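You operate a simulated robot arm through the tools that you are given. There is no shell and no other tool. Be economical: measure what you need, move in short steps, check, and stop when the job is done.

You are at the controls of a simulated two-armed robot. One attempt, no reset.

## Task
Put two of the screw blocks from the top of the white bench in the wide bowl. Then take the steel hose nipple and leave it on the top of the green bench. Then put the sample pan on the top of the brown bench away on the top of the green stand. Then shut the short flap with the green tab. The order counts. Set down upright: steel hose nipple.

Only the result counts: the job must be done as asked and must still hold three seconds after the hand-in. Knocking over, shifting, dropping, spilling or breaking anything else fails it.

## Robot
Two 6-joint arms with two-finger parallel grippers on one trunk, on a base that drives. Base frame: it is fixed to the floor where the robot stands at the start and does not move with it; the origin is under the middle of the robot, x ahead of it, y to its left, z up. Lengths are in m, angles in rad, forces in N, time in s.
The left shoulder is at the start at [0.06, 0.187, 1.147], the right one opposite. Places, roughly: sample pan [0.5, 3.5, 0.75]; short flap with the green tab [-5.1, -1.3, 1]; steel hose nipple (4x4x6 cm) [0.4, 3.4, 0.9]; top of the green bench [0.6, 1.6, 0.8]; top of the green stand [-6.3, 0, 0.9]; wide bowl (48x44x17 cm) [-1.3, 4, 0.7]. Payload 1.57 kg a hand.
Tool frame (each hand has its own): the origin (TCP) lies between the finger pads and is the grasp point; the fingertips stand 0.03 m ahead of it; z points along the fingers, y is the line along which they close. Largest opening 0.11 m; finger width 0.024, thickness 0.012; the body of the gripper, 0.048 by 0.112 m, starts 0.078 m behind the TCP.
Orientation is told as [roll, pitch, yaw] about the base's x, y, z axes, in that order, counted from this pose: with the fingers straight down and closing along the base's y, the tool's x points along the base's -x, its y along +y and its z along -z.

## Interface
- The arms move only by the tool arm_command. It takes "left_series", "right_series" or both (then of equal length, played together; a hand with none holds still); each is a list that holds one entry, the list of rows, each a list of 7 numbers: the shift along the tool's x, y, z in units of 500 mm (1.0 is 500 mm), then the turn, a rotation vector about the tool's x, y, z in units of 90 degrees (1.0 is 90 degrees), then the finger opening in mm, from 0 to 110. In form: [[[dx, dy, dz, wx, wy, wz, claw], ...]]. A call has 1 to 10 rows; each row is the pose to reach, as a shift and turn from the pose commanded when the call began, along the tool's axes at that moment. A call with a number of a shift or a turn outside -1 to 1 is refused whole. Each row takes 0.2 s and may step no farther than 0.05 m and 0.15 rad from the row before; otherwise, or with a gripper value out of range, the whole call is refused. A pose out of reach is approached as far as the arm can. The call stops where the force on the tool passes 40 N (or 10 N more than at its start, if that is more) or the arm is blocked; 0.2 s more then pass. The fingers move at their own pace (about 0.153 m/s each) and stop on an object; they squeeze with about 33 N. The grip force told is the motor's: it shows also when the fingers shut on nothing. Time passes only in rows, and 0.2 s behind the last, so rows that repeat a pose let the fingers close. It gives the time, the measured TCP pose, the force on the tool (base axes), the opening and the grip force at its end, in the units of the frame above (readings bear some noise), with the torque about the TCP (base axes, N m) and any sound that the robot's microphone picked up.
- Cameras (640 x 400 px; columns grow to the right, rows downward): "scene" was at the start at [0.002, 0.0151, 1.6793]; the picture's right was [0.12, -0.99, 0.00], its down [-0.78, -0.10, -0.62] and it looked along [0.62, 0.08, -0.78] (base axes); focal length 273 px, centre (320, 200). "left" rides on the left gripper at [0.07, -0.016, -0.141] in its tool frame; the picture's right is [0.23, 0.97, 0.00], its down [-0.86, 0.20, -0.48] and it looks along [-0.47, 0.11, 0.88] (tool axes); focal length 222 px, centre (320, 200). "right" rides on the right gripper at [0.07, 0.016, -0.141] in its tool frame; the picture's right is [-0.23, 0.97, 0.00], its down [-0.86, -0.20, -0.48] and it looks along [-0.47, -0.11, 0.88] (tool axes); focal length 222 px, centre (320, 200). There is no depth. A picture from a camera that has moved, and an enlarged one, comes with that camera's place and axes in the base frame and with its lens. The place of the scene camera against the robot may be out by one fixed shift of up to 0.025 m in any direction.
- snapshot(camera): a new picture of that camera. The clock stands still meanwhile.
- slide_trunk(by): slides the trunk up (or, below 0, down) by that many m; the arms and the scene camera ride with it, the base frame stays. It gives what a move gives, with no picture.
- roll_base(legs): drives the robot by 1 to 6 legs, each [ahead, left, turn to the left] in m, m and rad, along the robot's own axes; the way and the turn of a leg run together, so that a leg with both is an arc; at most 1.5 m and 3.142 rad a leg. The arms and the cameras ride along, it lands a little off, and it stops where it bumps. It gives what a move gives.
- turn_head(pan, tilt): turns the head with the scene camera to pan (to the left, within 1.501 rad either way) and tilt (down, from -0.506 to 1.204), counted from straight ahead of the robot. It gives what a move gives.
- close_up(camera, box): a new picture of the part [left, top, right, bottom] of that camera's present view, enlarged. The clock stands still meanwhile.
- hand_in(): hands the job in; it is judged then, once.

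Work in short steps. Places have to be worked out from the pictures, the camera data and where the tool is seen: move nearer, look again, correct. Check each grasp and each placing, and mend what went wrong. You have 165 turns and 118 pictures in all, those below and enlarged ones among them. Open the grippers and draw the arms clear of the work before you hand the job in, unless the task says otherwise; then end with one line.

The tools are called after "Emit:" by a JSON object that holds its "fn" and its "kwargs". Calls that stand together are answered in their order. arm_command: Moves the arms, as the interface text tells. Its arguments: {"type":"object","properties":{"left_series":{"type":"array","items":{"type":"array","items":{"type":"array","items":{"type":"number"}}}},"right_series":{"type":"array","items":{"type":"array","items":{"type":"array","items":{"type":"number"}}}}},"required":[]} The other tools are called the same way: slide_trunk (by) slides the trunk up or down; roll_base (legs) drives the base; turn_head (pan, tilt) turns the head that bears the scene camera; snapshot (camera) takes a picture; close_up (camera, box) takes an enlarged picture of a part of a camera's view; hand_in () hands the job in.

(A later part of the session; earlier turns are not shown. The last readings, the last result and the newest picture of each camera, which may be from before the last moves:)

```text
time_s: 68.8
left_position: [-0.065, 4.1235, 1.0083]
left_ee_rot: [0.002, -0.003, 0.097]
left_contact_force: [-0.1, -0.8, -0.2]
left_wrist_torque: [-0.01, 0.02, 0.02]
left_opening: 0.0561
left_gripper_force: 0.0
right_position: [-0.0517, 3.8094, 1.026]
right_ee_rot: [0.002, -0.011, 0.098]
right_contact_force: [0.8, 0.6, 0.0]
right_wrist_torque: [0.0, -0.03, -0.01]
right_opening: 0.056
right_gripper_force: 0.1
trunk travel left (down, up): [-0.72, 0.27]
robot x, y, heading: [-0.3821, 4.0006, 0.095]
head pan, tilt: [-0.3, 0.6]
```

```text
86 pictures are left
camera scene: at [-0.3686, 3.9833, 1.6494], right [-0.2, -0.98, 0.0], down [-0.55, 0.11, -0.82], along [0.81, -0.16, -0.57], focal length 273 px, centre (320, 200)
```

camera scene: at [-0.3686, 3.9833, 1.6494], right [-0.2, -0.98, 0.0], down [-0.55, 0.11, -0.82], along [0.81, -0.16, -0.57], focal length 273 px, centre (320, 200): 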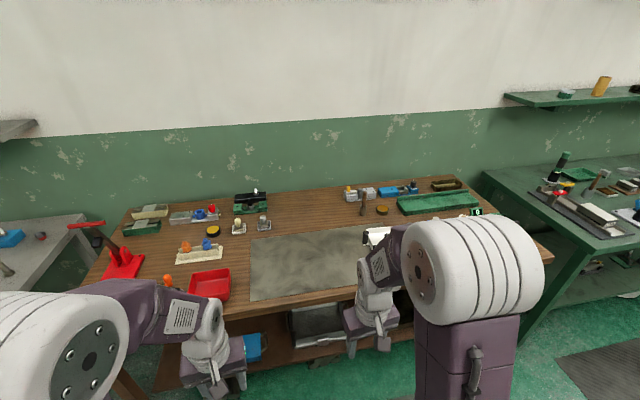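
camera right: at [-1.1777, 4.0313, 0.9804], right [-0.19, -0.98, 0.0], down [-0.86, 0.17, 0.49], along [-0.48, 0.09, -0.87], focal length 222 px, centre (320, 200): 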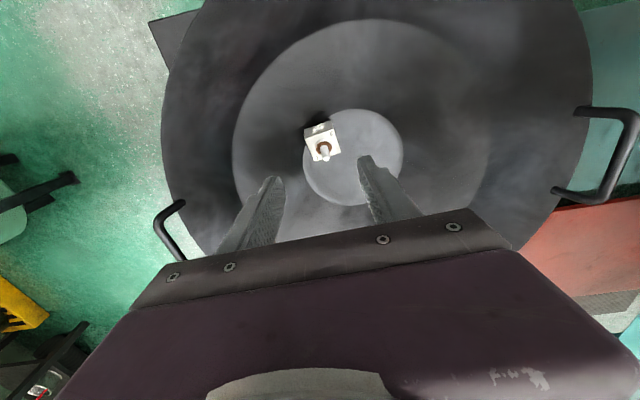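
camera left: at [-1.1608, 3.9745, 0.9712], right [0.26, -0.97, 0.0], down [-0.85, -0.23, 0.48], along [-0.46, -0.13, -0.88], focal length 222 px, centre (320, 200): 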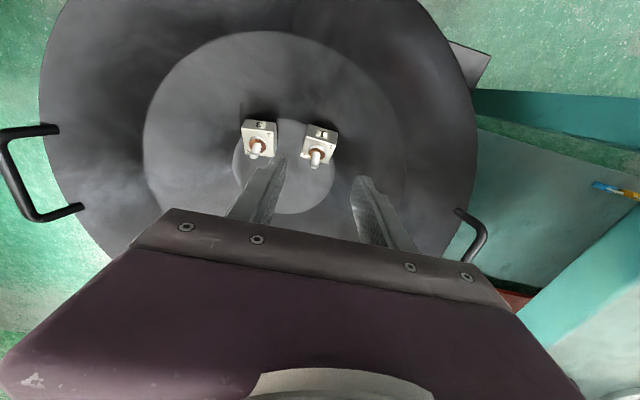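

The nipple/pan region is hidden by the right arm. I strafe right to y≈3.45 and square up.

Emit:
{"fn": "roll_base", "kwargs": {"legs": [[0, 0, -0.095], [0, -0.5, 0]]}}

Emit:
{"fn": "turn_head", "kwargs": {"pan": 0, "tilt": 0.7}}

Emit:
{"fn": "snapshot", "kwargs": {"camera": "scene"}}

```text
time_s: 72.3
left_position: [-0.0573, 3.5852, 1.0073]
left_ee_rot: [0.0, -0.002, -0.008]
left_contact_force: [0.3, 0.5, -1.1]
left_wrist_torque: [0.01, 0.03, 0.01]
left_opening: 0.0561
left_gripper_force: 0.1
right_position: [-0.074, 3.2736, 1.0254]
right_ee_rot: [0.002, -0.01, -0.006]
right_contact_force: [0.2, 0.5, -0.2]
right_wrist_torque: [0.03, 0.01, 0.01]
right_opening: 0.0557
right_gripper_force: 0.2
trunk travel left (down, up): [-0.72, 0.27]
robot x, y, heading: [-0.3826, 3.4959, -0.009]
head pan, tilt: [-0.3, 0.6]
```

```text
time_s: 73.1
left_position: [-0.0556, 3.5848, 1.0074]
left_ee_rot: [0.002, -0.001, -0.007]
left_contact_force: [-0.5, -0.7, -0.8]
left_wrist_torque: [0.02, -0.01, -0.03]
left_opening: 0.0559
left_gripper_force: 0.0
right_position: [-0.0731, 3.2728, 1.0266]
right_ee_rot: [0.002, -0.012, -0.005]
right_contact_force: [-0.7, -0.6, 0.2]
right_wrist_torque: [0.01, 0.03, 0.02]
right_opening: 0.0562
right_gripper_force: 0.1
trunk travel left (down, up): [-0.72, 0.27]
robot x, y, heading: [-0.3846, 3.4991, -0.006]
head pan, tilt: [0.0, 0.7]
```

```text
85 pictures are left
camera scene: at [-0.3713, 3.5022, 1.6408], right [-0.01, -1.0, 0.0], down [-0.64, 0.0, -0.77], along [0.77, 0.0, -0.64], focal length 273 px, centre (320, 200)
```

scene: 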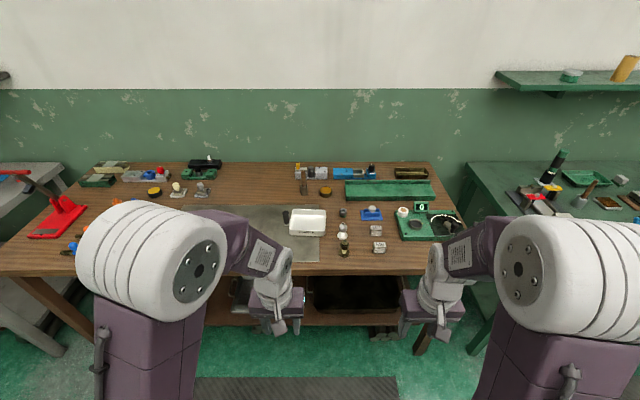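

Emit:
{"fn": "close_up", "kwargs": {"camera": "scene", "box": [270, 160, 480, 290]}}

```text
3.05 times, centred on (375, 225) of scene
camera zoom: at [-0.3713, 3.5022, 1.6408], right [-0.01, -1.0, 0.0], down [-0.64, 0.0, -0.77], along [0.77, 0.0, -0.64], focal length 833 px, centre (152, 124)
```

zoom: 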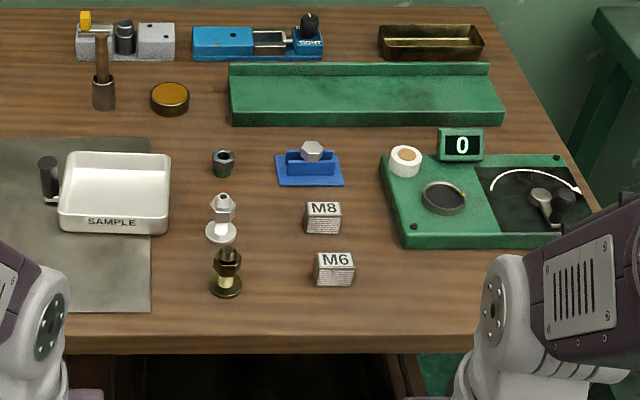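

The white "SAMPLE" pan and candidate nipples (silver, brass, dark) are in view. I drive nearer and use the hand cameras to triangulate.

Emit:
{"fn": "roll_base", "kwargs": {"legs": [[0.2, 0, 0]]}}

Emit:
{"fn": "snapshot", "kwargs": {"camera": "right"}}

Emit:
{"fn": "snapshot", "kwargs": {"camera": "left"}}

```text
time_s: 74.7
left_position: [0.1423, 3.5834, 1.0075]
left_ee_rot: [0.002, -0.004, -0.008]
left_contact_force: [0.4, 0.0, -0.2]
left_wrist_torque: [-0.02, 0.0, -0.04]
left_opening: 0.0561
left_gripper_force: 0.1
right_position: [0.1235, 3.2702, 1.0251]
right_ee_rot: [0.003, -0.011, -0.008]
right_contact_force: [0.4, 0.4, 0.3]
right_wrist_torque: [0.02, 0.0, -0.04]
right_opening: 0.0557
right_gripper_force: 0.0
trunk travel left (down, up): [-0.72, 0.27]
robot x, y, heading: [-0.1857, 3.4972, -0.007]
head pan, tilt: [0.0, 0.7]
```

```text
83 pictures are left
camera right: at [0.0516, 3.2881, 1.1671], right [0.23, 0.97, 0.0], down [0.85, -0.21, 0.49], along [0.48, -0.11, -0.87], focal length 222 px, centre (320, 200)
```

right: 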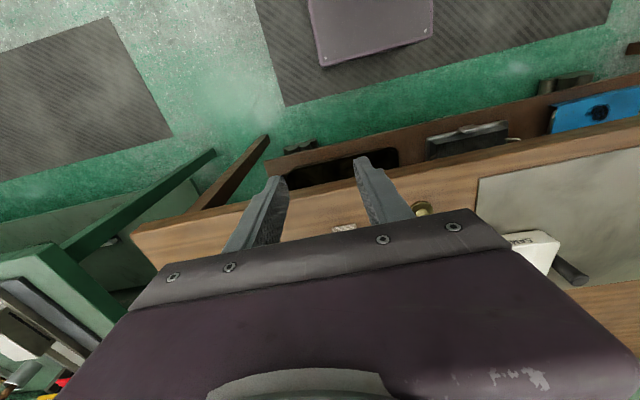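

```text
82 pictures are left
camera left: at [0.0714, 3.5679, 1.1495], right [-0.22, 0.98, 0.0], down [0.86, 0.19, 0.48], along [0.47, 0.11, -0.88], focal length 222 px, centre (320, 200)
```

left: 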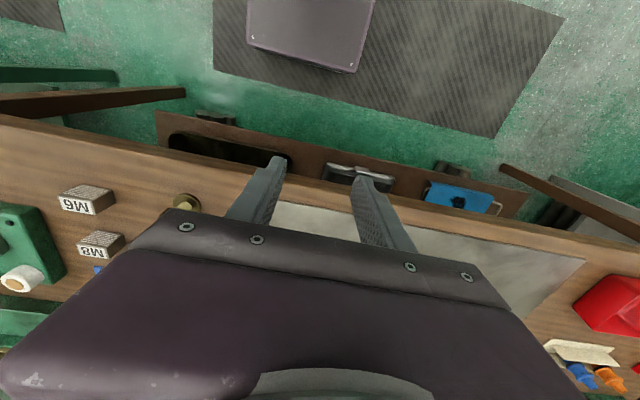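

Bench top ≈ .85, front edge x≈.195; brass nipple at [.28,3.41], silver at ≈[.365,3.41]. I move 6 cm closer and put the right hand high above the nipples for a clear look.

Emit:
{"fn": "roll_base", "kwargs": {"legs": [[0.06, 0, 0]]}}

Emit:
{"fn": "arm_command", "kwargs": {"right_series": [[[0, 0.0, -0.09, 0, 0, 0, 80], [0, 0.06, -0.14, 0, 0, 0, 80], [0, 0.12, -0.14, 0, 0, 0, 80], [-0.06, 0.18, -0.14, 0, 0, 0, 80], [-0.12, 0.24, -0.14, 0, 0, 0, 80]]]}}

Emit:
{"fn": "snapshot", "kwargs": {"camera": "right"}}

Emit:
{"fn": "close_up", "kwargs": {"camera": "scene", "box": [270, 180, 450, 300]}}

```text
time_s: 75.7
left_position: [0.2002, 3.583, 1.0091]
left_ee_rot: [0.002, -0.005, -0.006]
left_contact_force: [-0.2, 0.2, 1.2]
left_wrist_torque: [0.0, -0.03, 0.0]
left_opening: 0.0559
left_gripper_force: 0.1
right_position: [0.1821, 3.2713, 1.027]
right_ee_rot: [0.003, -0.015, -0.005]
right_contact_force: [0.1, 0.1, 0.0]
right_wrist_torque: [-0.01, -0.05, -0.01]
right_opening: 0.0558
right_gripper_force: 0.0
trunk travel left (down, up): [-0.72, 0.27]
robot x, y, heading: [-0.12, 3.4947, 0.0]
head pan, tilt: [0.0, 0.7]
```

```text
time_s: 76.9
left_position: [0.2049, 3.5851, 1.0075]
left_ee_rot: [0.0, 0.0, -0.01]
left_contact_force: [-0.2, 1.0, 0.1]
left_wrist_torque: [-0.04, 0.03, -0.01]
left_opening: 0.0559
left_gripper_force: 0.1
right_position: [0.2457, 3.3921, 1.0962]
right_ee_rot: [0.0, -0.009, -0.005]
right_contact_force: [-0.3, 0.4, 0.5]
right_wrist_torque: [-0.01, 0.03, -0.05]
right_opening: 0.08
right_gripper_force: 0.1
trunk travel left (down, up): [-0.72, 0.27]
robot x, y, heading: [-0.1243, 3.4967, -0.004]
head pan, tilt: [0.0, 0.7]
```

```text
81 pictures are left
camera right: at [0.1748, 3.4092, 1.2375], right [0.23, 0.97, 0.0], down [0.85, -0.2, 0.49], along [0.47, -0.11, -0.87], focal length 222 px, centre (320, 200)
```

right: 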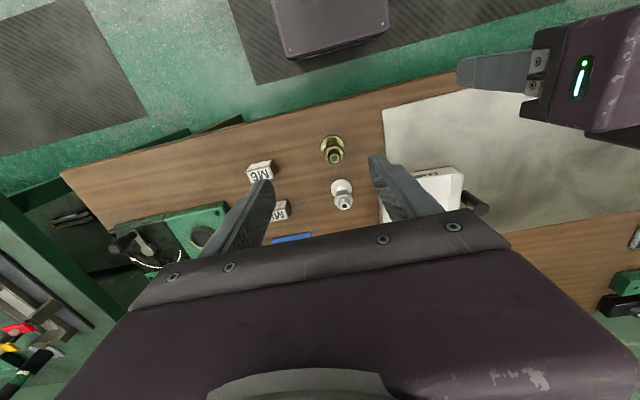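

```text
3.33 times, centred on (360, 240) of scene
camera zoom: at [-0.1099, 3.5027, 1.6407], right [-0.01, -1.0, 0.0], down [-0.65, 0.0, -0.76], along [0.76, -0.01, -0.65], focal length 911 px, centre (187, 67)
```

zoom: 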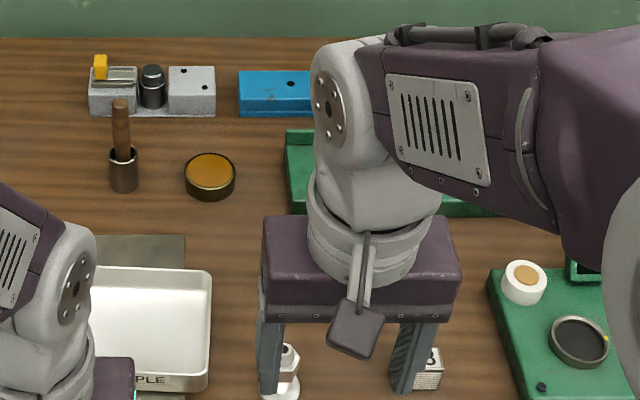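

The silver nipple is near [.357,3.406]. I move the hand forward to see the third, dark piece too and judge which is steel.

Emit:
{"fn": "arm_command", "kwargs": {"right_series": [[[-0.09, 0.01, 0, 0, 0, 0, 80], [-0.18, 0.01, 0, 0, 0, 0, 80], [-0.22, 0.01, 0.0, 0, 0, 0, 80]]]}}

Emit:
{"fn": "close_up", "kwargs": {"camera": "right", "box": [240, 80, 420, 240]}}

```text
time_s: 77.7
left_position: [0.2031, 3.5826, 1.0081]
left_ee_rot: [0.002, -0.003, -0.009]
left_contact_force: [-0.1, -0.4, 0.2]
left_wrist_torque: [-0.02, -0.02, 0.02]
left_opening: 0.056
left_gripper_force: 0.0
right_position: [0.3546, 3.3945, 1.0975]
right_ee_rot: [0.003, -0.01, -0.005]
right_contact_force: [0.1, 0.2, 1.3]
right_wrist_torque: [-0.01, -0.01, 0.0]
right_opening: 0.0799
right_gripper_force: 0.0
trunk travel left (down, up): [-0.72, 0.27]
robot x, y, heading: [-0.1223, 3.4939, -0.009]
head pan, tilt: [0.0, 0.7]
```

```text
2.50 times, centred on (330, 160) of right
camera zoom: at [0.284, 3.4108, 1.2399], right [0.23, 0.97, 0.0], down [0.85, -0.2, 0.49], along [0.47, -0.11, -0.87], focal length 555 px, centre (295, 300)
```

zoom: 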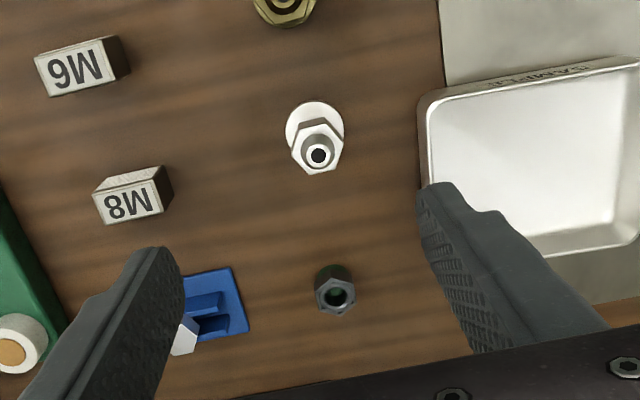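

The middle one (4 cm flange, ~6 cm tall, silver) is the steel nipple at ≈[.367,3.405]. I descend over it partway and check.

Emit:
{"fn": "arm_command", "kwargs": {"right_series": [[[-0.025, 0.021, 0.0, 0, 0, 0, 64], [-0.025, 0.021, 0.09, 0, 0, 0, 64], [-0.025, 0.021, 0.18, 0, 0, 0, 64], [-0.025, 0.021, 0.25, 0, 0, 0, 64], [-0.025, 0.021, 0.3, 0, 0, 0, 64]]]}}

Emit:
{"fn": "close_up", "kwargs": {"camera": "right", "box": [220, 100, 420, 240]}}

```text
time_s: 78.9
left_position: [0.204, 3.5848, 1.0081]
left_ee_rot: [0.0, -0.001, -0.008]
left_contact_force: [-0.3, -0.2, -0.1]
left_wrist_torque: [0.0, -0.02, 0.0]
left_opening: 0.056
left_gripper_force: 0.3
right_position: [0.3696, 3.4064, 0.9466]
right_ee_rot: [0.002, -0.011, -0.005]
right_contact_force: [0.7, -0.1, 0.4]
right_wrist_torque: [0.0, 0.0, 0.02]
right_opening: 0.0641
right_gripper_force: 0.0
trunk travel left (down, up): [-0.72, 0.27]
robot x, y, heading: [-0.1231, 3.4938, -0.006]
head pan, tilt: [0.0, 0.7]
```

```text
2.86 times, centred on (320, 170) of right
camera zoom: at [0.2983, 3.4238, 1.0882], right [0.23, 0.97, 0.0], down [0.85, -0.2, 0.49], along [0.47, -0.11, -0.87], focal length 635 px, centre (320, 286)
```

zoom: 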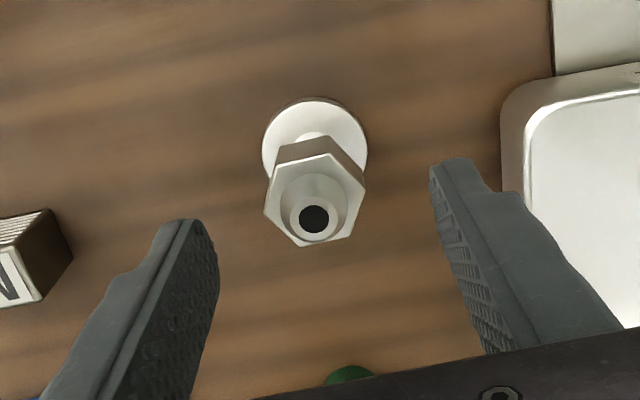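

The hex (across flats ~28 mm, z≈.895–.91) has flats turned 30°. I turn the hand 30°, lower to TCP z≈.90 and close on the hex.

Emit:
{"fn": "arm_command", "kwargs": {"right_series": [[[0.003, 0, 0, 0, 0, 0.083, 64], [0.006, 0, 0, 0, 0, 0.166, 64], [0.006, 0, 0, 0, 0, 0.25, 64], [0.006, 0, 0.0, 0, 0, 0.333, 64], [0.006, 0, 0.05, 0, 0, 0.333, 64], [0.006, 0, 0.093, 0, 0, 0.333, 64]]]}}

Emit:
{"fn": "close_up", "kwargs": {"camera": "right", "box": [220, 100, 420, 240]}}

```text
time_s: 80.3
left_position: [0.2045, 3.583, 1.0068]
left_ee_rot: [0.002, -0.003, -0.007]
left_contact_force: [0.0, -0.2, 0.7]
left_wrist_torque: [-0.02, 0.02, -0.02]
left_opening: 0.0559
left_gripper_force: 0.0
right_position: [0.3665, 3.4068, 0.9017]
right_ee_rot: [0.007, -0.007, -0.53]
right_contact_force: [0.2, 0.5, -0.4]
right_wrist_torque: [0.01, 0.0, 0.03]
right_opening: 0.0638
right_gripper_force: 0.1
trunk travel left (down, up): [-0.72, 0.27]
robot x, y, heading: [-0.1251, 3.4947, -0.002]
head pan, tilt: [0.0, 0.7]
```

```text
2.86 times, centred on (320, 170) of right
camera zoom: at [0.3131, 3.4558, 1.043], right [0.69, 0.73, 0.01], down [0.63, -0.6, 0.48], along [0.36, -0.33, -0.87], focal length 635 px, centre (320, 286)
```

zoom: 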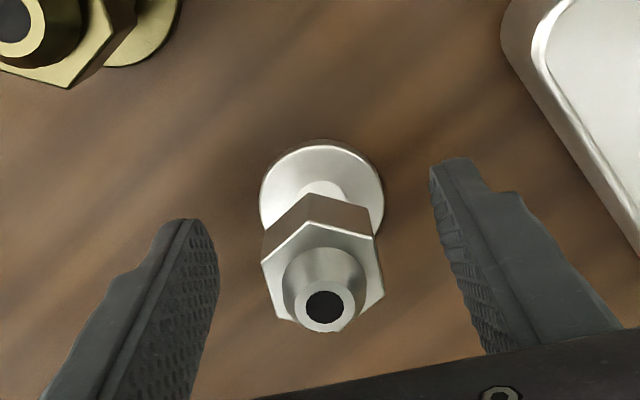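

The flats now face the fingers. I close.

Emit:
{"fn": "arm_command", "kwargs": {"right_series": [[[0, 0, 0, 0, 0, 0, 20], [0, 0, 0, 0, 0, 0, 0], [0, 0, 0, 0, 0, 0, 0]]]}}

Emit:
{"fn": "close_up", "kwargs": {"camera": "right", "box": [220, 100, 420, 240]}}

```text
time_s: 81.1
left_position: [0.2033, 3.5835, 1.0071]
left_ee_rot: [0.0, -0.001, -0.007]
left_contact_force: [0.6, 0.6, -0.2]
left_wrist_torque: [0.04, -0.01, -0.03]
left_opening: 0.0563
left_gripper_force: 0.0
right_position: [0.3659, 3.406, 0.9011]
right_ee_rot: [0.008, -0.009, -0.528]
right_contact_force: [0.9, 0.3, 1.9]
right_wrist_torque: [-0.06, 0.02, 0.0]
right_opening: 0.028
right_gripper_force: 33.4
trunk travel left (down, up): [-0.72, 0.27]
robot x, y, heading: [-0.1249, 3.496, -0.004]
head pan, tilt: [0.0, 0.7]
```

```text
2.86 times, centred on (320, 170) of right
camera zoom: at [0.3125, 3.4558, 1.0433], right [0.69, 0.73, 0.01], down [0.63, -0.6, 0.48], along [0.36, -0.33, -0.87], focal length 635 px, centre (320, 286)
```

zoom: 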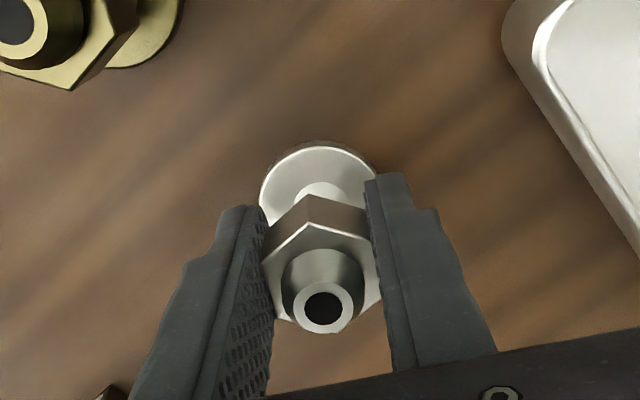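

Grip holds at 28 mm on the hex. I lift 0.2 m and draw the hand back to carry position.

Emit:
{"fn": "arm_command", "kwargs": {"right_series": [[[0, 0, -0.03, 0, 0, 0, 0], [0, 0, -0.1, 0, 0, 0, 0], [0, 0, -0.19, 0, 0, 0, 0], [0, 0, -0.28, 0, 0, 0, 0], [0, 0, -0.37, 0, 0, 0, 0], [0.027, -0.073, -0.4, 0, 0, 0, 0], [0.054, -0.146, -0.4, 0, 0, 0, 0], [0.08, -0.22, -0.4, 0, 0, 0, 0], [0.108, -0.293, -0.4, 0, 0, 0, 0]]]}}

Emit:
{"fn": "snapshot", "kwargs": {"camera": "right"}}

```text
time_s: 83.1
left_position: [0.2022, 3.5822, 1.0082]
left_ee_rot: [0.002, -0.004, -0.007]
left_contact_force: [-0.3, -0.5, -0.2]
left_wrist_torque: [0.01, -0.03, 0.0]
left_opening: 0.0561
left_gripper_force: 0.1
right_position: [0.2395, 3.3072, 1.1004]
right_ee_rot: [0.006, -0.008, -0.53]
right_contact_force: [0.3, -0.2, -1.8]
right_wrist_torque: [0.02, -0.02, 0.03]
right_opening: 0.0278
right_gripper_force: 32.5
trunk travel left (down, up): [-0.72, 0.27]
robot x, y, heading: [-0.1253, 3.4983, -0.008]
head pan, tilt: [0.0, 0.7]
```

```text
75 pictures are left
camera right: at [0.187, 3.3564, 1.2413], right [0.69, 0.73, 0.01], down [0.63, -0.6, 0.48], along [0.36, -0.33, -0.87], focal length 222 px, centre (320, 200)
```

right: 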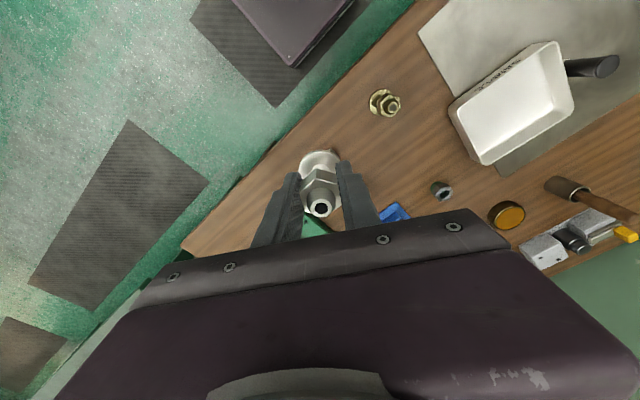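

The nipple is held. I back away and strafe right along to the green bench, then look for a free spot.

Emit:
{"fn": "roll_base", "kwargs": {"legs": [[-0.3, 0, 0], [0, -1.1, 0]]}}

Emit:
{"fn": "turn_head", "kwargs": {"pan": 0, "tilt": 0.7}}

Emit:
{"fn": "snapshot", "kwargs": {"camera": "scene"}}

```text
time_s: 90.4
left_position: [-0.0978, 2.4868, 1.0076]
left_ee_rot: [0.002, -0.002, -0.004]
left_contact_force: [0.1, -0.2, 0.6]
left_wrist_torque: [0.02, -0.03, -0.03]
left_opening: 0.056
left_gripper_force: 0.0
right_position: [-0.0575, 2.2104, 1.0997]
right_ee_rot: [0.005, -0.008, -0.525]
right_contact_force: [0.7, -0.7, -1.2]
right_wrist_torque: [-0.01, 0.02, 0.0]
right_opening: 0.0279
right_gripper_force: 32.6
trunk travel left (down, up): [-0.72, 0.27]
robot x, y, heading: [-0.425, 2.3985, -0.002]
head pan, tilt: [0.0, 0.7]
```

```text
time_s: 91.0
left_position: [-0.0962, 2.485, 1.008]
left_ee_rot: [0.002, -0.001, -0.007]
left_contact_force: [0.2, -0.3, -0.2]
left_wrist_torque: [0.03, 0.01, 0.01]
left_opening: 0.0562
left_gripper_force: 0.1
right_position: [-0.0576, 2.2104, 1.0989]
right_ee_rot: [0.004, -0.008, -0.525]
right_contact_force: [0.0, -0.5, -1.8]
right_wrist_torque: [0.01, -0.01, 0.02]
right_opening: 0.0281
right_gripper_force: 32.6
trunk travel left (down, up): [-0.72, 0.27]
robot x, y, heading: [-0.4263, 2.3964, -0.002]
head pan, tilt: [0.0, 0.7]
```

```text
74 pictures are left
camera scene: at [-0.4128, 2.4025, 1.6408], right [0.0, -1.0, 0.0], down [-0.64, 0.0, -0.76], along [0.76, 0.0, -0.64], focal length 273 px, centre (320, 200)
```

scene: 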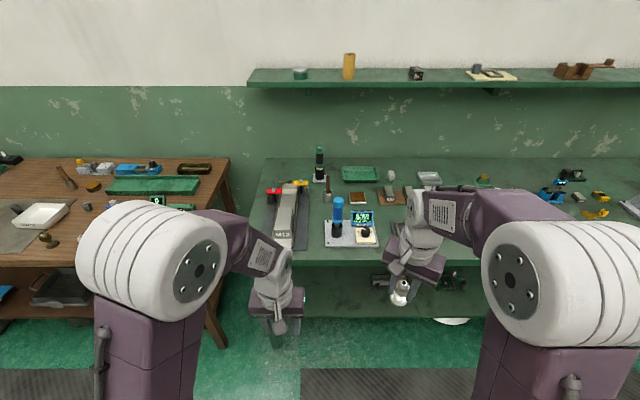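

I need a view of the surface hidden by the right arm; I go a bit closer and use scene and hand cameras.

Emit:
{"fn": "roll_base", "kwargs": {"legs": [[0.2, 0.0, 0], [0, -0.15, 0]]}}

Emit:
{"fn": "snapshot", "kwargs": {"camera": "scene"}}

Emit:
{"fn": "snapshot", "kwargs": {"camera": "right"}}

Emit:
{"fn": "snapshot", "kwargs": {"camera": "left"}}

```text
time_s: 93.5
left_position: [0.1032, 2.3339, 1.0086]
left_ee_rot: [0.0, -0.001, -0.002]
left_contact_force: [0.7, 0.1, 0.4]
left_wrist_torque: [0.0, -0.03, 0.04]
left_opening: 0.056
left_gripper_force: 0.2
right_position: [0.1427, 2.0607, 1.1003]
right_ee_rot: [0.004, -0.009, -0.525]
right_contact_force: [-0.9, -0.1, -1.6]
right_wrist_torque: [0.03, 0.0, 0.01]
right_opening: 0.0282
right_gripper_force: 32.8
trunk travel left (down, up): [-0.72, 0.27]
robot x, y, heading: [-0.2254, 2.249, 0.002]
head pan, tilt: [0.0, 0.7]
```

```text
73 pictures are left
camera scene: at [-0.2123, 2.2534, 1.6408], right [0.0, -1.0, 0.0], down [-0.64, 0.0, -0.77], along [0.77, 0.0, -0.64], focal length 273 px, centre (320, 200)
```

scene: 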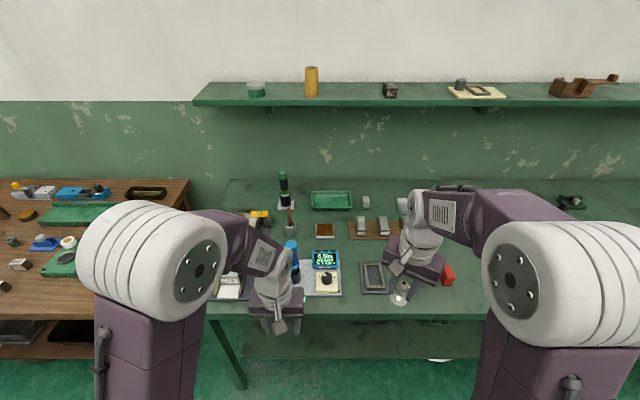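

```text
72 pictures are left
camera right: at [0.0894, 2.1102, 1.2413], right [0.68, 0.73, 0.01], down [0.63, -0.6, 0.49], along [0.36, -0.33, -0.87], focal length 222 px, centre (320, 200)
```

right: 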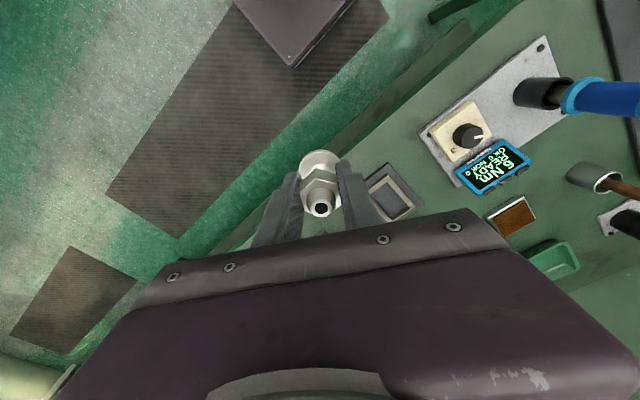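

```text
71 pictures are left
camera left: at [0.0331, 2.3201, 1.1493], right [-0.22, 0.97, 0.0], down [0.85, 0.2, 0.48], along [0.47, 0.11, -0.88], focal length 222 px, centre (320, 200)
```

left: 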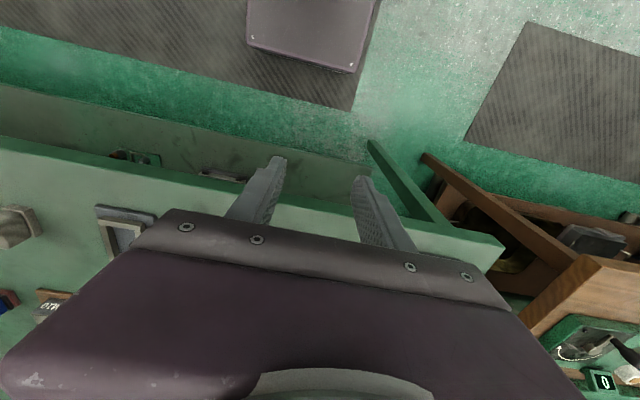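

There may be a gap between the frame (y≈2.0-2.1) and the red/grey block (y≈1.85). I strafe right so that the left hand camera sees that stretch.

Emit:
{"fn": "roll_base", "kwargs": {"legs": [[0, -0.3, 0]]}}

Emit:
{"fn": "snapshot", "kwargs": {"camera": "left"}}

Emit:
{"fn": "snapshot", "kwargs": {"camera": "scene"}}

```text
time_s: 95.6
left_position: [0.1046, 2.0351, 1.0066]
left_ee_rot: [0.001, -0.001, 0.006]
left_contact_force: [0.1, 0.4, -0.5]
left_wrist_torque: [-0.03, 0.0, 0.03]
left_opening: 0.0561
left_gripper_force: 0.0
right_position: [0.1456, 1.7606, 1.1001]
right_ee_rot: [0.008, -0.007, -0.514]
right_contact_force: [0.0, 0.9, -2.3]
right_wrist_torque: [-0.01, 0.02, 0.02]
right_opening: 0.0278
right_gripper_force: 32.4
trunk travel left (down, up): [-0.72, 0.27]
robot x, y, heading: [-0.2208, 1.9412, 0.012]
head pan, tilt: [0.0, 0.7]
```

```text
70 pictures are left
camera left: at [0.0336, 2.018, 1.1492], right [-0.23, 0.97, 0.0], down [0.85, 0.2, 0.48], along [0.47, 0.11, -0.88], focal length 222 px, centre (320, 200)
```

left: 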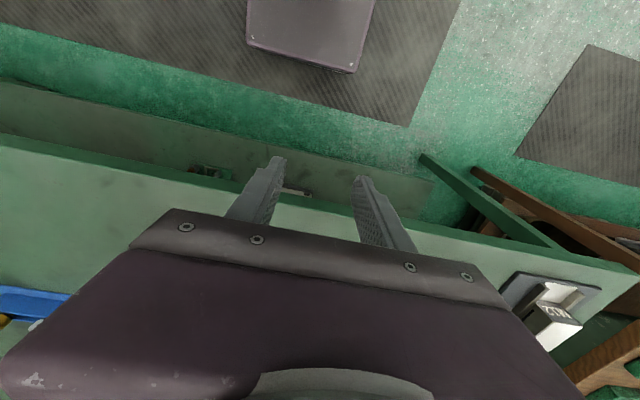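

```text
69 pictures are left
camera scene: at [-0.2109, 1.9487, 1.6408], right [0.01, -1.0, 0.0], down [-0.64, -0.01, -0.76], along [0.76, 0.01, -0.64], focal length 273 px, centre (320, 200)
```

scene: 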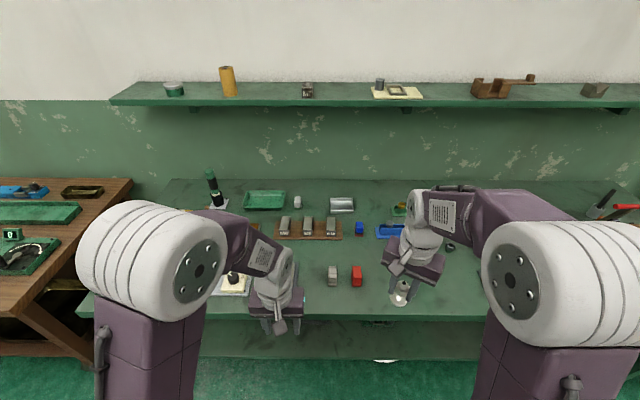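

A wide free area lies right of the red block, around [.30,1.70]. I drive 0.1 m forward and look from the right hand.

Emit:
{"fn": "roll_base", "kwargs": {"legs": [[0.1, 0, -0.012]]}}

Emit:
{"fn": "snapshot", "kwargs": {"camera": "right"}}

Emit:
{"fn": "snapshot", "kwargs": {"camera": "left"}}

```text
time_s: 96.8
left_position: [0.2034, 2.03, 1.0075]
left_ee_rot: [0.002, -0.002, -0.005]
left_contact_force: [0.0, 0.2, -0.1]
left_wrist_torque: [0.04, 0.01, 0.06]
left_opening: 0.0556
left_gripper_force: 0.0
right_position: [0.243, 1.7547, 1.0994]
right_ee_rot: [0.006, -0.007, -0.525]
right_contact_force: [0.7, 0.4, -1.9]
right_wrist_torque: [0.0, 0.0, -0.01]
right_opening: 0.0279
right_gripper_force: 33.1
trunk travel left (down, up): [-0.72, 0.27]
robot x, y, heading: [-0.1217, 1.9454, -0.0]
head pan, tilt: [0.0, 0.7]
```

```text
68 pictures are left
camera right: at [0.1895, 1.8049, 1.2412], right [0.69, 0.73, 0.01], down [0.63, -0.6, 0.48], along [0.36, -0.33, -0.87], focal length 222 px, centre (320, 200)
```

right: 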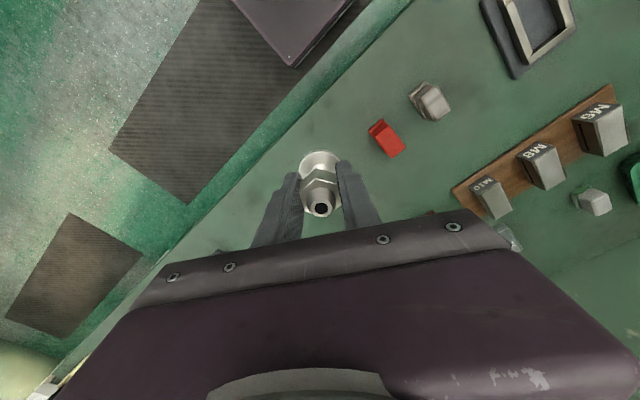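

```text
67 pictures are left
camera left: at [0.1334, 2.015, 1.1495], right [-0.22, 0.97, 0.0], down [0.85, 0.19, 0.48], along [0.47, 0.11, -0.88], focal length 222 px, centre (320, 200)
```

left: 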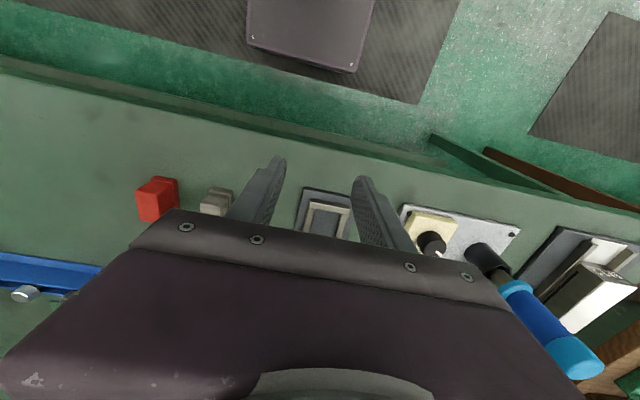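

Spot [.30,1.71] is clear (red block at y≈1.82). I move over it and lower to just above the bench.

Emit:
{"fn": "arm_command", "kwargs": {"right_series": [[[-0.072, -0.01, 0, 0, 0, 0, 0], [-0.144, -0.021, 0, 0, 0, 0, 0], [-0.144, -0.021, 0.09, 0, 0, 0, 0], [-0.144, -0.021, 0.18, 0, 0, 0, 0], [-0.144, -0.021, 0.27, 0, 0, 0, 0], [-0.144, -0.021, 0.34, 0, 0, 0, 0], [-0.144, -0.021, 0.37, 0, 0, 0, 0]]]}}

Emit:
{"fn": "snapshot", "kwargs": {"camera": "right"}}

```text
time_s: 98.4
left_position: [0.2046, 2.0309, 1.0081]
left_ee_rot: [0.003, -0.001, -0.006]
left_contact_force: [0.1, 0.0, 0.0]
left_wrist_torque: [0.0, -0.02, 0.0]
left_opening: 0.0561
left_gripper_force: 0.1
right_position: [0.3029, 1.7092, 0.9164]
right_ee_rot: [0.007, -0.01, -0.525]
right_contact_force: [-0.3, 1.1, -1.9]
right_wrist_torque: [0.01, 0.0, 0.0]
right_opening: 0.0282
right_gripper_force: 32.6
trunk travel left (down, up): [-0.72, 0.27]
robot x, y, heading: [-0.1238, 1.9382, -0.006]
head pan, tilt: [0.0, 0.7]
```

```text
66 pictures are left
camera right: at [0.2482, 1.7589, 1.0565], right [0.69, 0.73, 0.01], down [0.63, -0.6, 0.48], along [0.36, -0.33, -0.87], focal length 222 px, centre (320, 200)
```

right: 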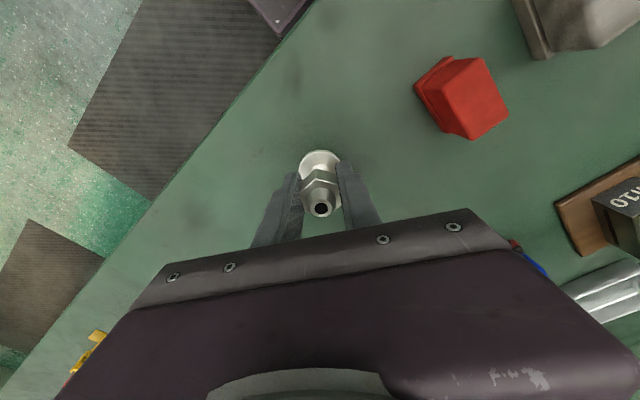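

The spot is clear. I lower in 3 mm steps, feeling for contact.

Emit:
{"fn": "arm_command", "kwargs": {"right_series": [[[0, 0, 0.008, 0, 0, 0, 0], [0, 0, 0.016, 0, 0, 0, 0], [0, 0, 0.022, 0, 0, 0, 0], [0, 0, 0.026, 0, 0, 0, 0]]]}}

```text
time_s: 99.4
left_position: [0.2046, 2.0307, 1.0086]
left_ee_rot: [0.002, -0.002, -0.004]
left_contact_force: [-0.1, 0.2, 0.4]
left_wrist_torque: [-0.02, -0.01, 0.0]
left_opening: 0.056
left_gripper_force: 0.0
right_position: [0.3027, 1.7114, 0.9026]
right_ee_rot: [0.007, -0.009, -0.524]
right_contact_force: [0.1, -1.3, -2.0]
right_wrist_torque: [0.02, -0.01, -0.02]
right_opening: 0.028
right_gripper_force: 32.7
trunk travel left (down, up): [-0.72, 0.27]
robot x, y, heading: [-0.1229, 1.9434, -0.004]
head pan, tilt: [0.0, 0.7]
```

No contact yet at z .9026; I go on in 2 mm steps.

Emit:
{"fn": "arm_command", "kwargs": {"right_series": [[[0, 0, 0.004, 0, 0, 0, 0], [0, 0, 0.008, 0, 0, 0, 0], [0, 0, 0.012, 0, 0, 0, 0]]]}}

```text
time_s: 100.1
left_position: [0.2019, 2.032, 1.0083]
left_ee_rot: [-0.001, -0.005, -0.006]
left_contact_force: [0.2, 1.3, 0.3]
left_wrist_torque: [-0.02, 0.03, 0.0]
left_opening: 0.0562
left_gripper_force: 0.0
right_position: [0.3036, 1.7123, 0.9017]
right_ee_rot: [0.008, -0.018, -0.524]
right_contact_force: [-7.4, 1.0, 26.9]
right_wrist_torque: [0.21, 0.67, 0.07]
right_opening: 0.028
right_gripper_force: 33.0
trunk travel left (down, up): [-0.72, 0.27]
robot x, y, heading: [-0.124, 1.9442, -0.002]
head pan, tilt: [0.0, 0.7]
stopped in row 3 (right hand): the force on the tool passed its limit (the readings are from after the stop); the commanded pose is now the measured one
```

Contact with the bench: the nipple stands. I open moderately and rise straight up.

Emit:
{"fn": "arm_command", "kwargs": {"right_series": [[[0, 0, 0, 0, 0, 0, 50], [0, 0, 0, 0, 0, 0, 50], [0, 0, -0.03, 0, 0, 0, 50], [0, 0, -0.1, 0, 0, 0, 50], [0, 0, -0.19, 0, 0, 0, 50], [0, 0, -0.28, 0, 0, 0, 50], [0, 0, -0.37, 0, 0, 0, 50]]]}}

Emit:
{"fn": "snapshot", "kwargs": {"camera": "right"}}

```text
time_s: 101.7
left_position: [0.2032, 2.0311, 1.0088]
left_ee_rot: [0.001, -0.003, -0.005]
left_contact_force: [-0.3, -0.3, 0.6]
left_wrist_torque: [-0.01, -0.02, -0.02]
left_opening: 0.0562
left_gripper_force: 0.1
right_position: [0.3032, 1.7103, 1.0845]
right_ee_rot: [0.008, -0.013, -0.526]
right_contact_force: [-0.3, 0.1, -0.2]
right_wrist_torque: [-0.02, 0.01, 0.0]
right_opening: 0.0498
right_gripper_force: 0.1
trunk travel left (down, up): [-0.72, 0.27]
robot x, y, heading: [-0.1226, 1.9395, -0.005]
head pan, tilt: [0.0, 0.7]
```

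```text
65 pictures are left
camera right: at [0.2477, 1.7602, 1.2256], right [0.69, 0.73, 0.01], down [0.63, -0.6, 0.49], along [0.36, -0.33, -0.87], focal length 222 px, centre (320, 200)
```

right: 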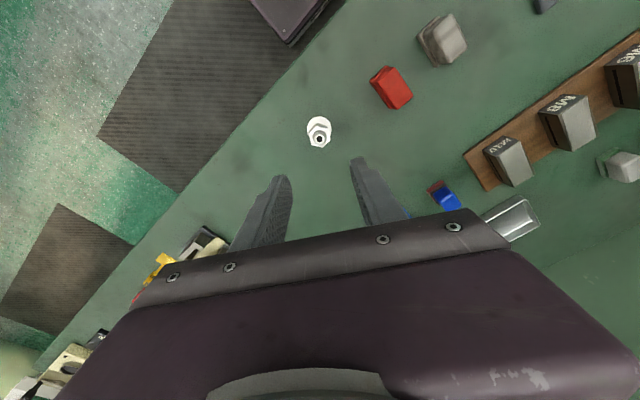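

The nipple stands upright on the green bench. I straighten and draw in the right hand, then drive back to the brown bench for the pan.

Emit:
{"fn": "arm_command", "kwargs": {"right_series": [[[0.03, -0.03, 0, 0, 0, -0.083, 50], [0.06, -0.06, 0, 0, 0, -0.166, 50], [0.1, -0.09, 0, 0, 0, -0.25, 50], [0.15, -0.12, 0.0, 0, 0, -0.333, 50]]]}}

Emit:
{"fn": "roll_base", "kwargs": {"legs": [[-0.3, 0, 0], [0, 1.5, 0], [0.24, 0, 0]]}}

Emit:
{"fn": "snapshot", "kwargs": {"camera": "scene"}}

Emit:
{"fn": "snapshot", "kwargs": {"camera": "right"}}

```text
time_s: 102.7
left_position: [0.2042, 2.0307, 1.0083]
left_ee_rot: [0.002, -0.004, -0.004]
left_contact_force: [-0.1, 0.3, -0.2]
left_wrist_torque: [0.0, -0.05, 0.0]
left_opening: 0.056
left_gripper_force: 0.0
right_position: [0.2054, 1.6974, 1.0833]
right_ee_rot: [-0.001, -0.017, 0.001]
right_contact_force: [0.3, 0.4, -0.1]
right_wrist_torque: [0.0, -0.04, -0.01]
right_opening: 0.0502
right_gripper_force: 0.0
trunk travel left (down, up): [-0.72, 0.27]
robot x, y, heading: [-0.1217, 1.9379, -0.003]
head pan, tilt: [0.0, 0.7]
```

```text
time_s: 113.1
left_position: [0.1667, 3.5073, 1.0089]
left_ee_rot: [0.003, -0.002, -0.021]
left_contact_force: [-0.3, 0.6, -0.1]
left_wrist_torque: [0.01, 0.01, 0.0]
left_opening: 0.0558
left_gripper_force: 0.1
right_position: [0.1628, 3.1746, 1.0827]
right_ee_rot: [-0.002, -0.017, -0.02]
right_contact_force: [0.7, -0.3, -0.5]
right_wrist_torque: [0.0, 0.02, -0.01]
right_opening: 0.05
right_gripper_force: 0.1
trunk travel left (down, up): [-0.72, 0.27]
robot x, y, heading: [-0.1611, 3.4214, -0.022]
head pan, tilt: [0.0, 0.7]
```

```text
64 pictures are left
camera scene: at [-0.1518, 3.429, 1.6408], right [-0.02, -1.0, 0.0], down [-0.64, 0.01, -0.77], along [0.77, -0.02, -0.64], focal length 273 px, centre (320, 200)
```

scene: 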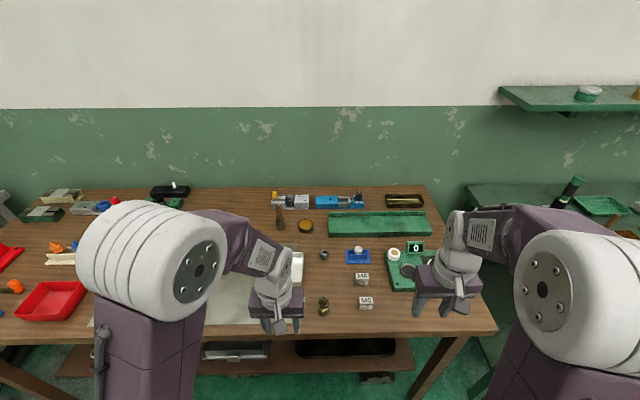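

```text
63 pictures are left
camera right: at [0.0905, 3.1919, 1.2234], right [0.25, 0.97, 0.0], down [0.84, -0.22, 0.49], along [0.48, -0.12, -0.87], focal length 222 px, centre (320, 200)
```

right: 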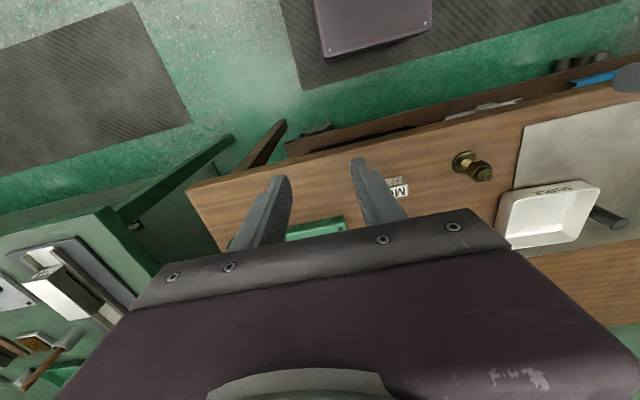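

The pan is at ≈[.42,3.55]. I move the left hand up and over it to inspect its walls and handle.

Emit:
{"fn": "arm_command", "kwargs": {"left_series": [[[0, 0, -0.09, 0, 0, 0, 80], [-0.04, 0.03, -0.16, 0, 0, 0, 80], [-0.12, 0.05, -0.18, 0, 0, 0, 80], [-0.2, 0.08, -0.18, 0, 0, 0, 80], [-0.28, 0.1, -0.18, 0, 0, 0, 80]]]}}

Emit:
{"fn": "snapshot", "kwargs": {"camera": "left"}}

```text
time_s: 114.3
left_position: [0.3102, 3.5541, 1.0951]
left_ee_rot: [0.003, -0.003, -0.023]
left_contact_force: [0.4, -0.5, -0.5]
left_wrist_torque: [-0.01, 0.03, 0.01]
left_opening: 0.0801
left_gripper_force: 0.0
right_position: [0.1648, 3.1747, 1.082]
right_ee_rot: [0.001, -0.016, -0.019]
right_contact_force: [0.5, 0.8, 0.3]
right_wrist_torque: [0.04, 0.05, -0.02]
right_opening: 0.05
right_gripper_force: 0.1
trunk travel left (down, up): [-0.72, 0.27]
robot x, y, heading: [-0.1625, 3.4257, -0.023]
head pan, tilt: [0.0, 0.7]
```

```text
62 pictures are left
camera left: at [0.2392, 3.5401, 1.2371], right [-0.21, 0.98, 0.0], down [0.86, 0.18, 0.48], along [0.47, 0.1, -0.88], focal length 222 px, centre (320, 200)
```

left: 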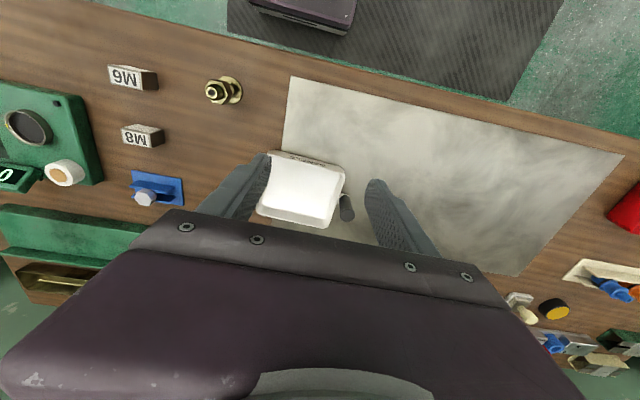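

Emit:
{"fn": "close_up", "kwargs": {"camera": "left", "box": [230, 130, 400, 240]}}

```text
3.64 times, centred on (315, 185) of left
camera zoom: at [0.2392, 3.5401, 1.2371], right [-0.21, 0.98, 0.0], down [0.86, 0.18, 0.48], along [0.47, 0.1, -0.88], focal length 808 px, centre (338, 254)
```

zoom: 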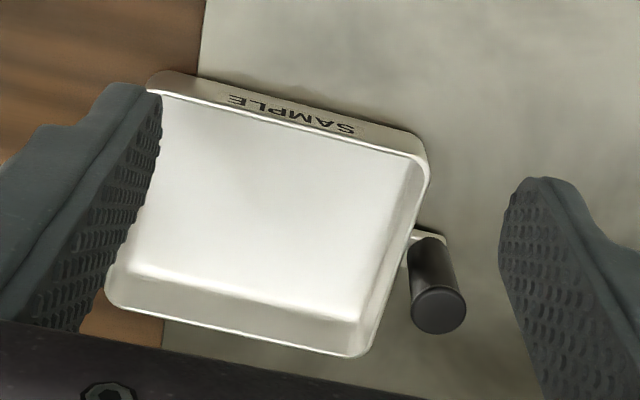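

The pan has an upright black knob at its left; I'll pinch its front wall (x≈.367, y≈3.545), hand turned 90°. I come 5 cm closer and start turning the left hand at height.

Emit:
{"fn": "roll_base", "kwargs": {"legs": [[0.045, 0, 0.022]]}}

Emit:
{"fn": "arm_command", "kwargs": {"left_series": [[[0, 0, 0, 0, 0, -0.09, 50], [0, 0, 0, 0, 0, -0.18, 50], [0, 0, 0, 0, 0, -0.27, 50], [0, 0, 0, 0, 0, -0.36, 50], [0, 0, 0, 0, 0, -0.45, 50], [0, 0, 0, 0, 0, -0.54, 50], [0, 0, 0, 0, 0, -0.63, 50], [0, 0, 0, 0, 0, -0.72, 50], [0, 0, 0, 0, 0, -0.81, 50], [0, 0, 0, 0, 0, -0.9, 50]]]}}

```text
time_s: 115.2
left_position: [0.3436, 3.5632, 1.0982]
left_ee_rot: [0.001, -0.008, 0.0]
left_contact_force: [0.2, 0.3, 0.5]
left_wrist_torque: [0.03, -0.02, 0.03]
left_opening: 0.0798
left_gripper_force: 0.0
right_position: [0.2095, 3.181, 1.0831]
right_ee_rot: [0.0, -0.018, 0.001]
right_contact_force: [-0.7, -0.5, 0.0]
right_wrist_torque: [0.01, -0.1, 0.0]
right_opening: 0.0503
right_gripper_force: 0.1
trunk travel left (down, up): [-0.72, 0.27]
robot x, y, heading: [-0.1155, 3.4228, 0.002]
head pan, tilt: [0.0, 0.7]
```

```text
time_s: 117.4
left_position: [0.3505, 3.563, 1.096]
left_ee_rot: [-0.001, 0.0, 1.414]
left_contact_force: [-0.4, 0.3, -0.2]
left_wrist_torque: [0.0, -0.03, 0.0]
left_opening: 0.0502
left_gripper_force: 0.2
right_position: [0.2143, 3.1808, 1.0834]
right_ee_rot: [0.0, -0.017, 0.002]
right_contact_force: [-0.3, -0.2, -0.2]
right_wrist_torque: [0.0, 0.01, 0.0]
right_opening: 0.0501
right_gripper_force: 0.0
trunk travel left (down, up): [-0.72, 0.27]
robot x, y, heading: [-0.1162, 3.4211, 0.0]
head pan, tilt: [0.0, 0.7]
```

Turn goes well. I finish the turn to match the pan's slight rotation, move over the front wall and descend to z≈.96.

Emit:
{"fn": "arm_command", "kwargs": {"left_series": [[[0.03, -0.038, 0, 0, 0, -0.068, 44], [0.03, -0.038, 0.09, 0, 0, -0.068, 44], [0.03, -0.038, 0.18, 0, 0, -0.068, 44], [0.03, -0.038, 0.27, 0, 0, -0.068, 44]]]}}

Emit:
{"fn": "snapshot", "kwargs": {"camera": "left"}}

```text
time_s: 118.4
left_position: [0.3685, 3.5457, 0.9596]
left_ee_rot: [0.0, -0.002, 1.521]
left_contact_force: [0.5, -0.4, 0.1]
left_wrist_torque: [0.0, 0.01, 0.0]
left_opening: 0.0442
left_gripper_force: 0.1
right_position: [0.2154, 3.1805, 1.0814]
right_ee_rot: [0.0, -0.015, 0.002]
right_contact_force: [0.0, 0.0, 0.5]
right_wrist_torque: [0.02, -0.02, 0.0]
right_opening: 0.05
right_gripper_force: 0.1
trunk travel left (down, up): [-0.72, 0.27]
robot x, y, heading: [-0.1169, 3.4241, 0.003]
head pan, tilt: [0.0, 0.7]
```

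```text
60 pictures are left
camera left: at [0.3805, 3.4753, 1.1013], right [-0.98, -0.18, 0.0], down [-0.16, 0.86, 0.48], along [-0.08, 0.47, -0.88], focal length 222 px, centre (320, 200)
```

left: 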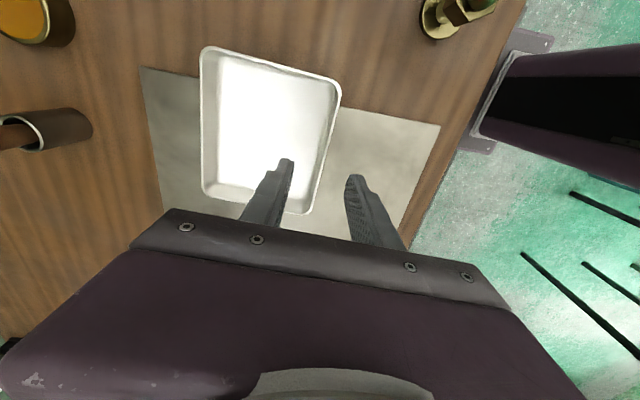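

The front wall lies midway between the fingers. I descend to z≈.897 and look before closing.

Emit:
{"fn": "arm_command", "kwargs": {"left_series": [[[0, 0, 0.06, 0, 0, 0, 44], [0, 0, 0.1, 0, 0, 0, 44], [0, 0, 0.125, 0, 0, 0, 44]]]}}

Emit:
{"fn": "close_up", "kwargs": {"camera": "left", "box": [200, 80, 440, 240]}}

```text
time_s: 119.2
left_position: [0.3666, 3.5458, 0.8988]
left_ee_rot: [-0.001, -0.002, 1.521]
left_contact_force: [-0.6, -0.6, -0.7]
left_wrist_torque: [-0.02, -0.02, -0.01]
left_opening: 0.0441
left_gripper_force: 0.1
right_position: [0.2133, 3.1812, 1.0821]
right_ee_rot: [0.0, -0.017, 0.002]
right_contact_force: [0.0, 0.0, 0.1]
right_wrist_torque: [0.0, 0.04, -0.02]
right_opening: 0.0501
right_gripper_force: 0.0
trunk travel left (down, up): [-0.72, 0.27]
robot x, y, heading: [-0.1166, 3.4222, -0.001]
head pan, tilt: [0.0, 0.7]
```

```text
2.50 times, centred on (320, 160) of left
camera zoom: at [0.3785, 3.4763, 1.0406], right [-0.98, -0.18, 0.0], down [-0.16, 0.86, 0.48], along [-0.08, 0.47, -0.88], focal length 555 px, centre (320, 300)
```

zoom: 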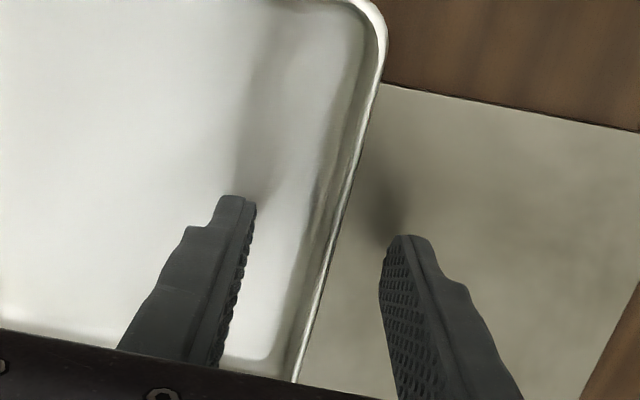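

The wall is between the fingers, ~4 mm towards the outer one. I correct, lower 4 mm and close.

Emit:
{"fn": "arm_command", "kwargs": {"left_series": [[[0, 0.007, 0.008, 0, 0, 0, 44], [0, 0.007, 0.008, 0, 0, 0, 20], [0, 0.007, 0.008, 0, 0, 0, 0], [0, 0.007, 0.008, 0, 0, 0, 0], [0, 0.007, 0.008, 0, 0, 0, 0]]]}}

Emit:
{"fn": "close_up", "kwargs": {"camera": "left", "box": [200, 80, 440, 240]}}

```text
time_s: 120.4
left_position: [0.3634, 3.5464, 0.8943]
left_ee_rot: [-0.001, -0.002, 1.521]
left_contact_force: [-0.6, -1.0, 0.3]
left_wrist_torque: [-0.07, 0.08, -0.09]
left_opening: 0.0028
left_gripper_force: 24.0
right_position: [0.215, 3.1815, 1.0832]
right_ee_rot: [-0.001, -0.017, 0.002]
right_contact_force: [0.3, -0.5, 0.6]
right_wrist_torque: [-0.02, -0.01, 0.0]
right_opening: 0.0501
right_gripper_force: 0.1
trunk travel left (down, up): [-0.72, 0.27]
robot x, y, heading: [-0.1183, 3.4226, 0.004]
head pan, tilt: [0.0, 0.7]
```

```text
2.50 times, centred on (320, 160) of left
camera zoom: at [0.375, 3.476, 1.0367], right [-0.98, -0.18, 0.0], down [-0.16, 0.86, 0.48], along [-0.08, 0.47, -0.88], focal length 555 px, centre (320, 300)
```

zoom: 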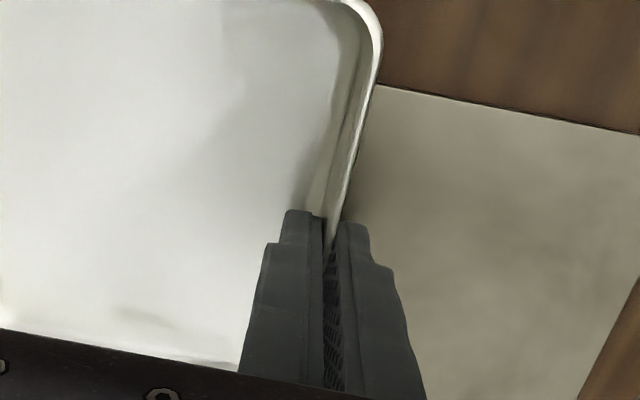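

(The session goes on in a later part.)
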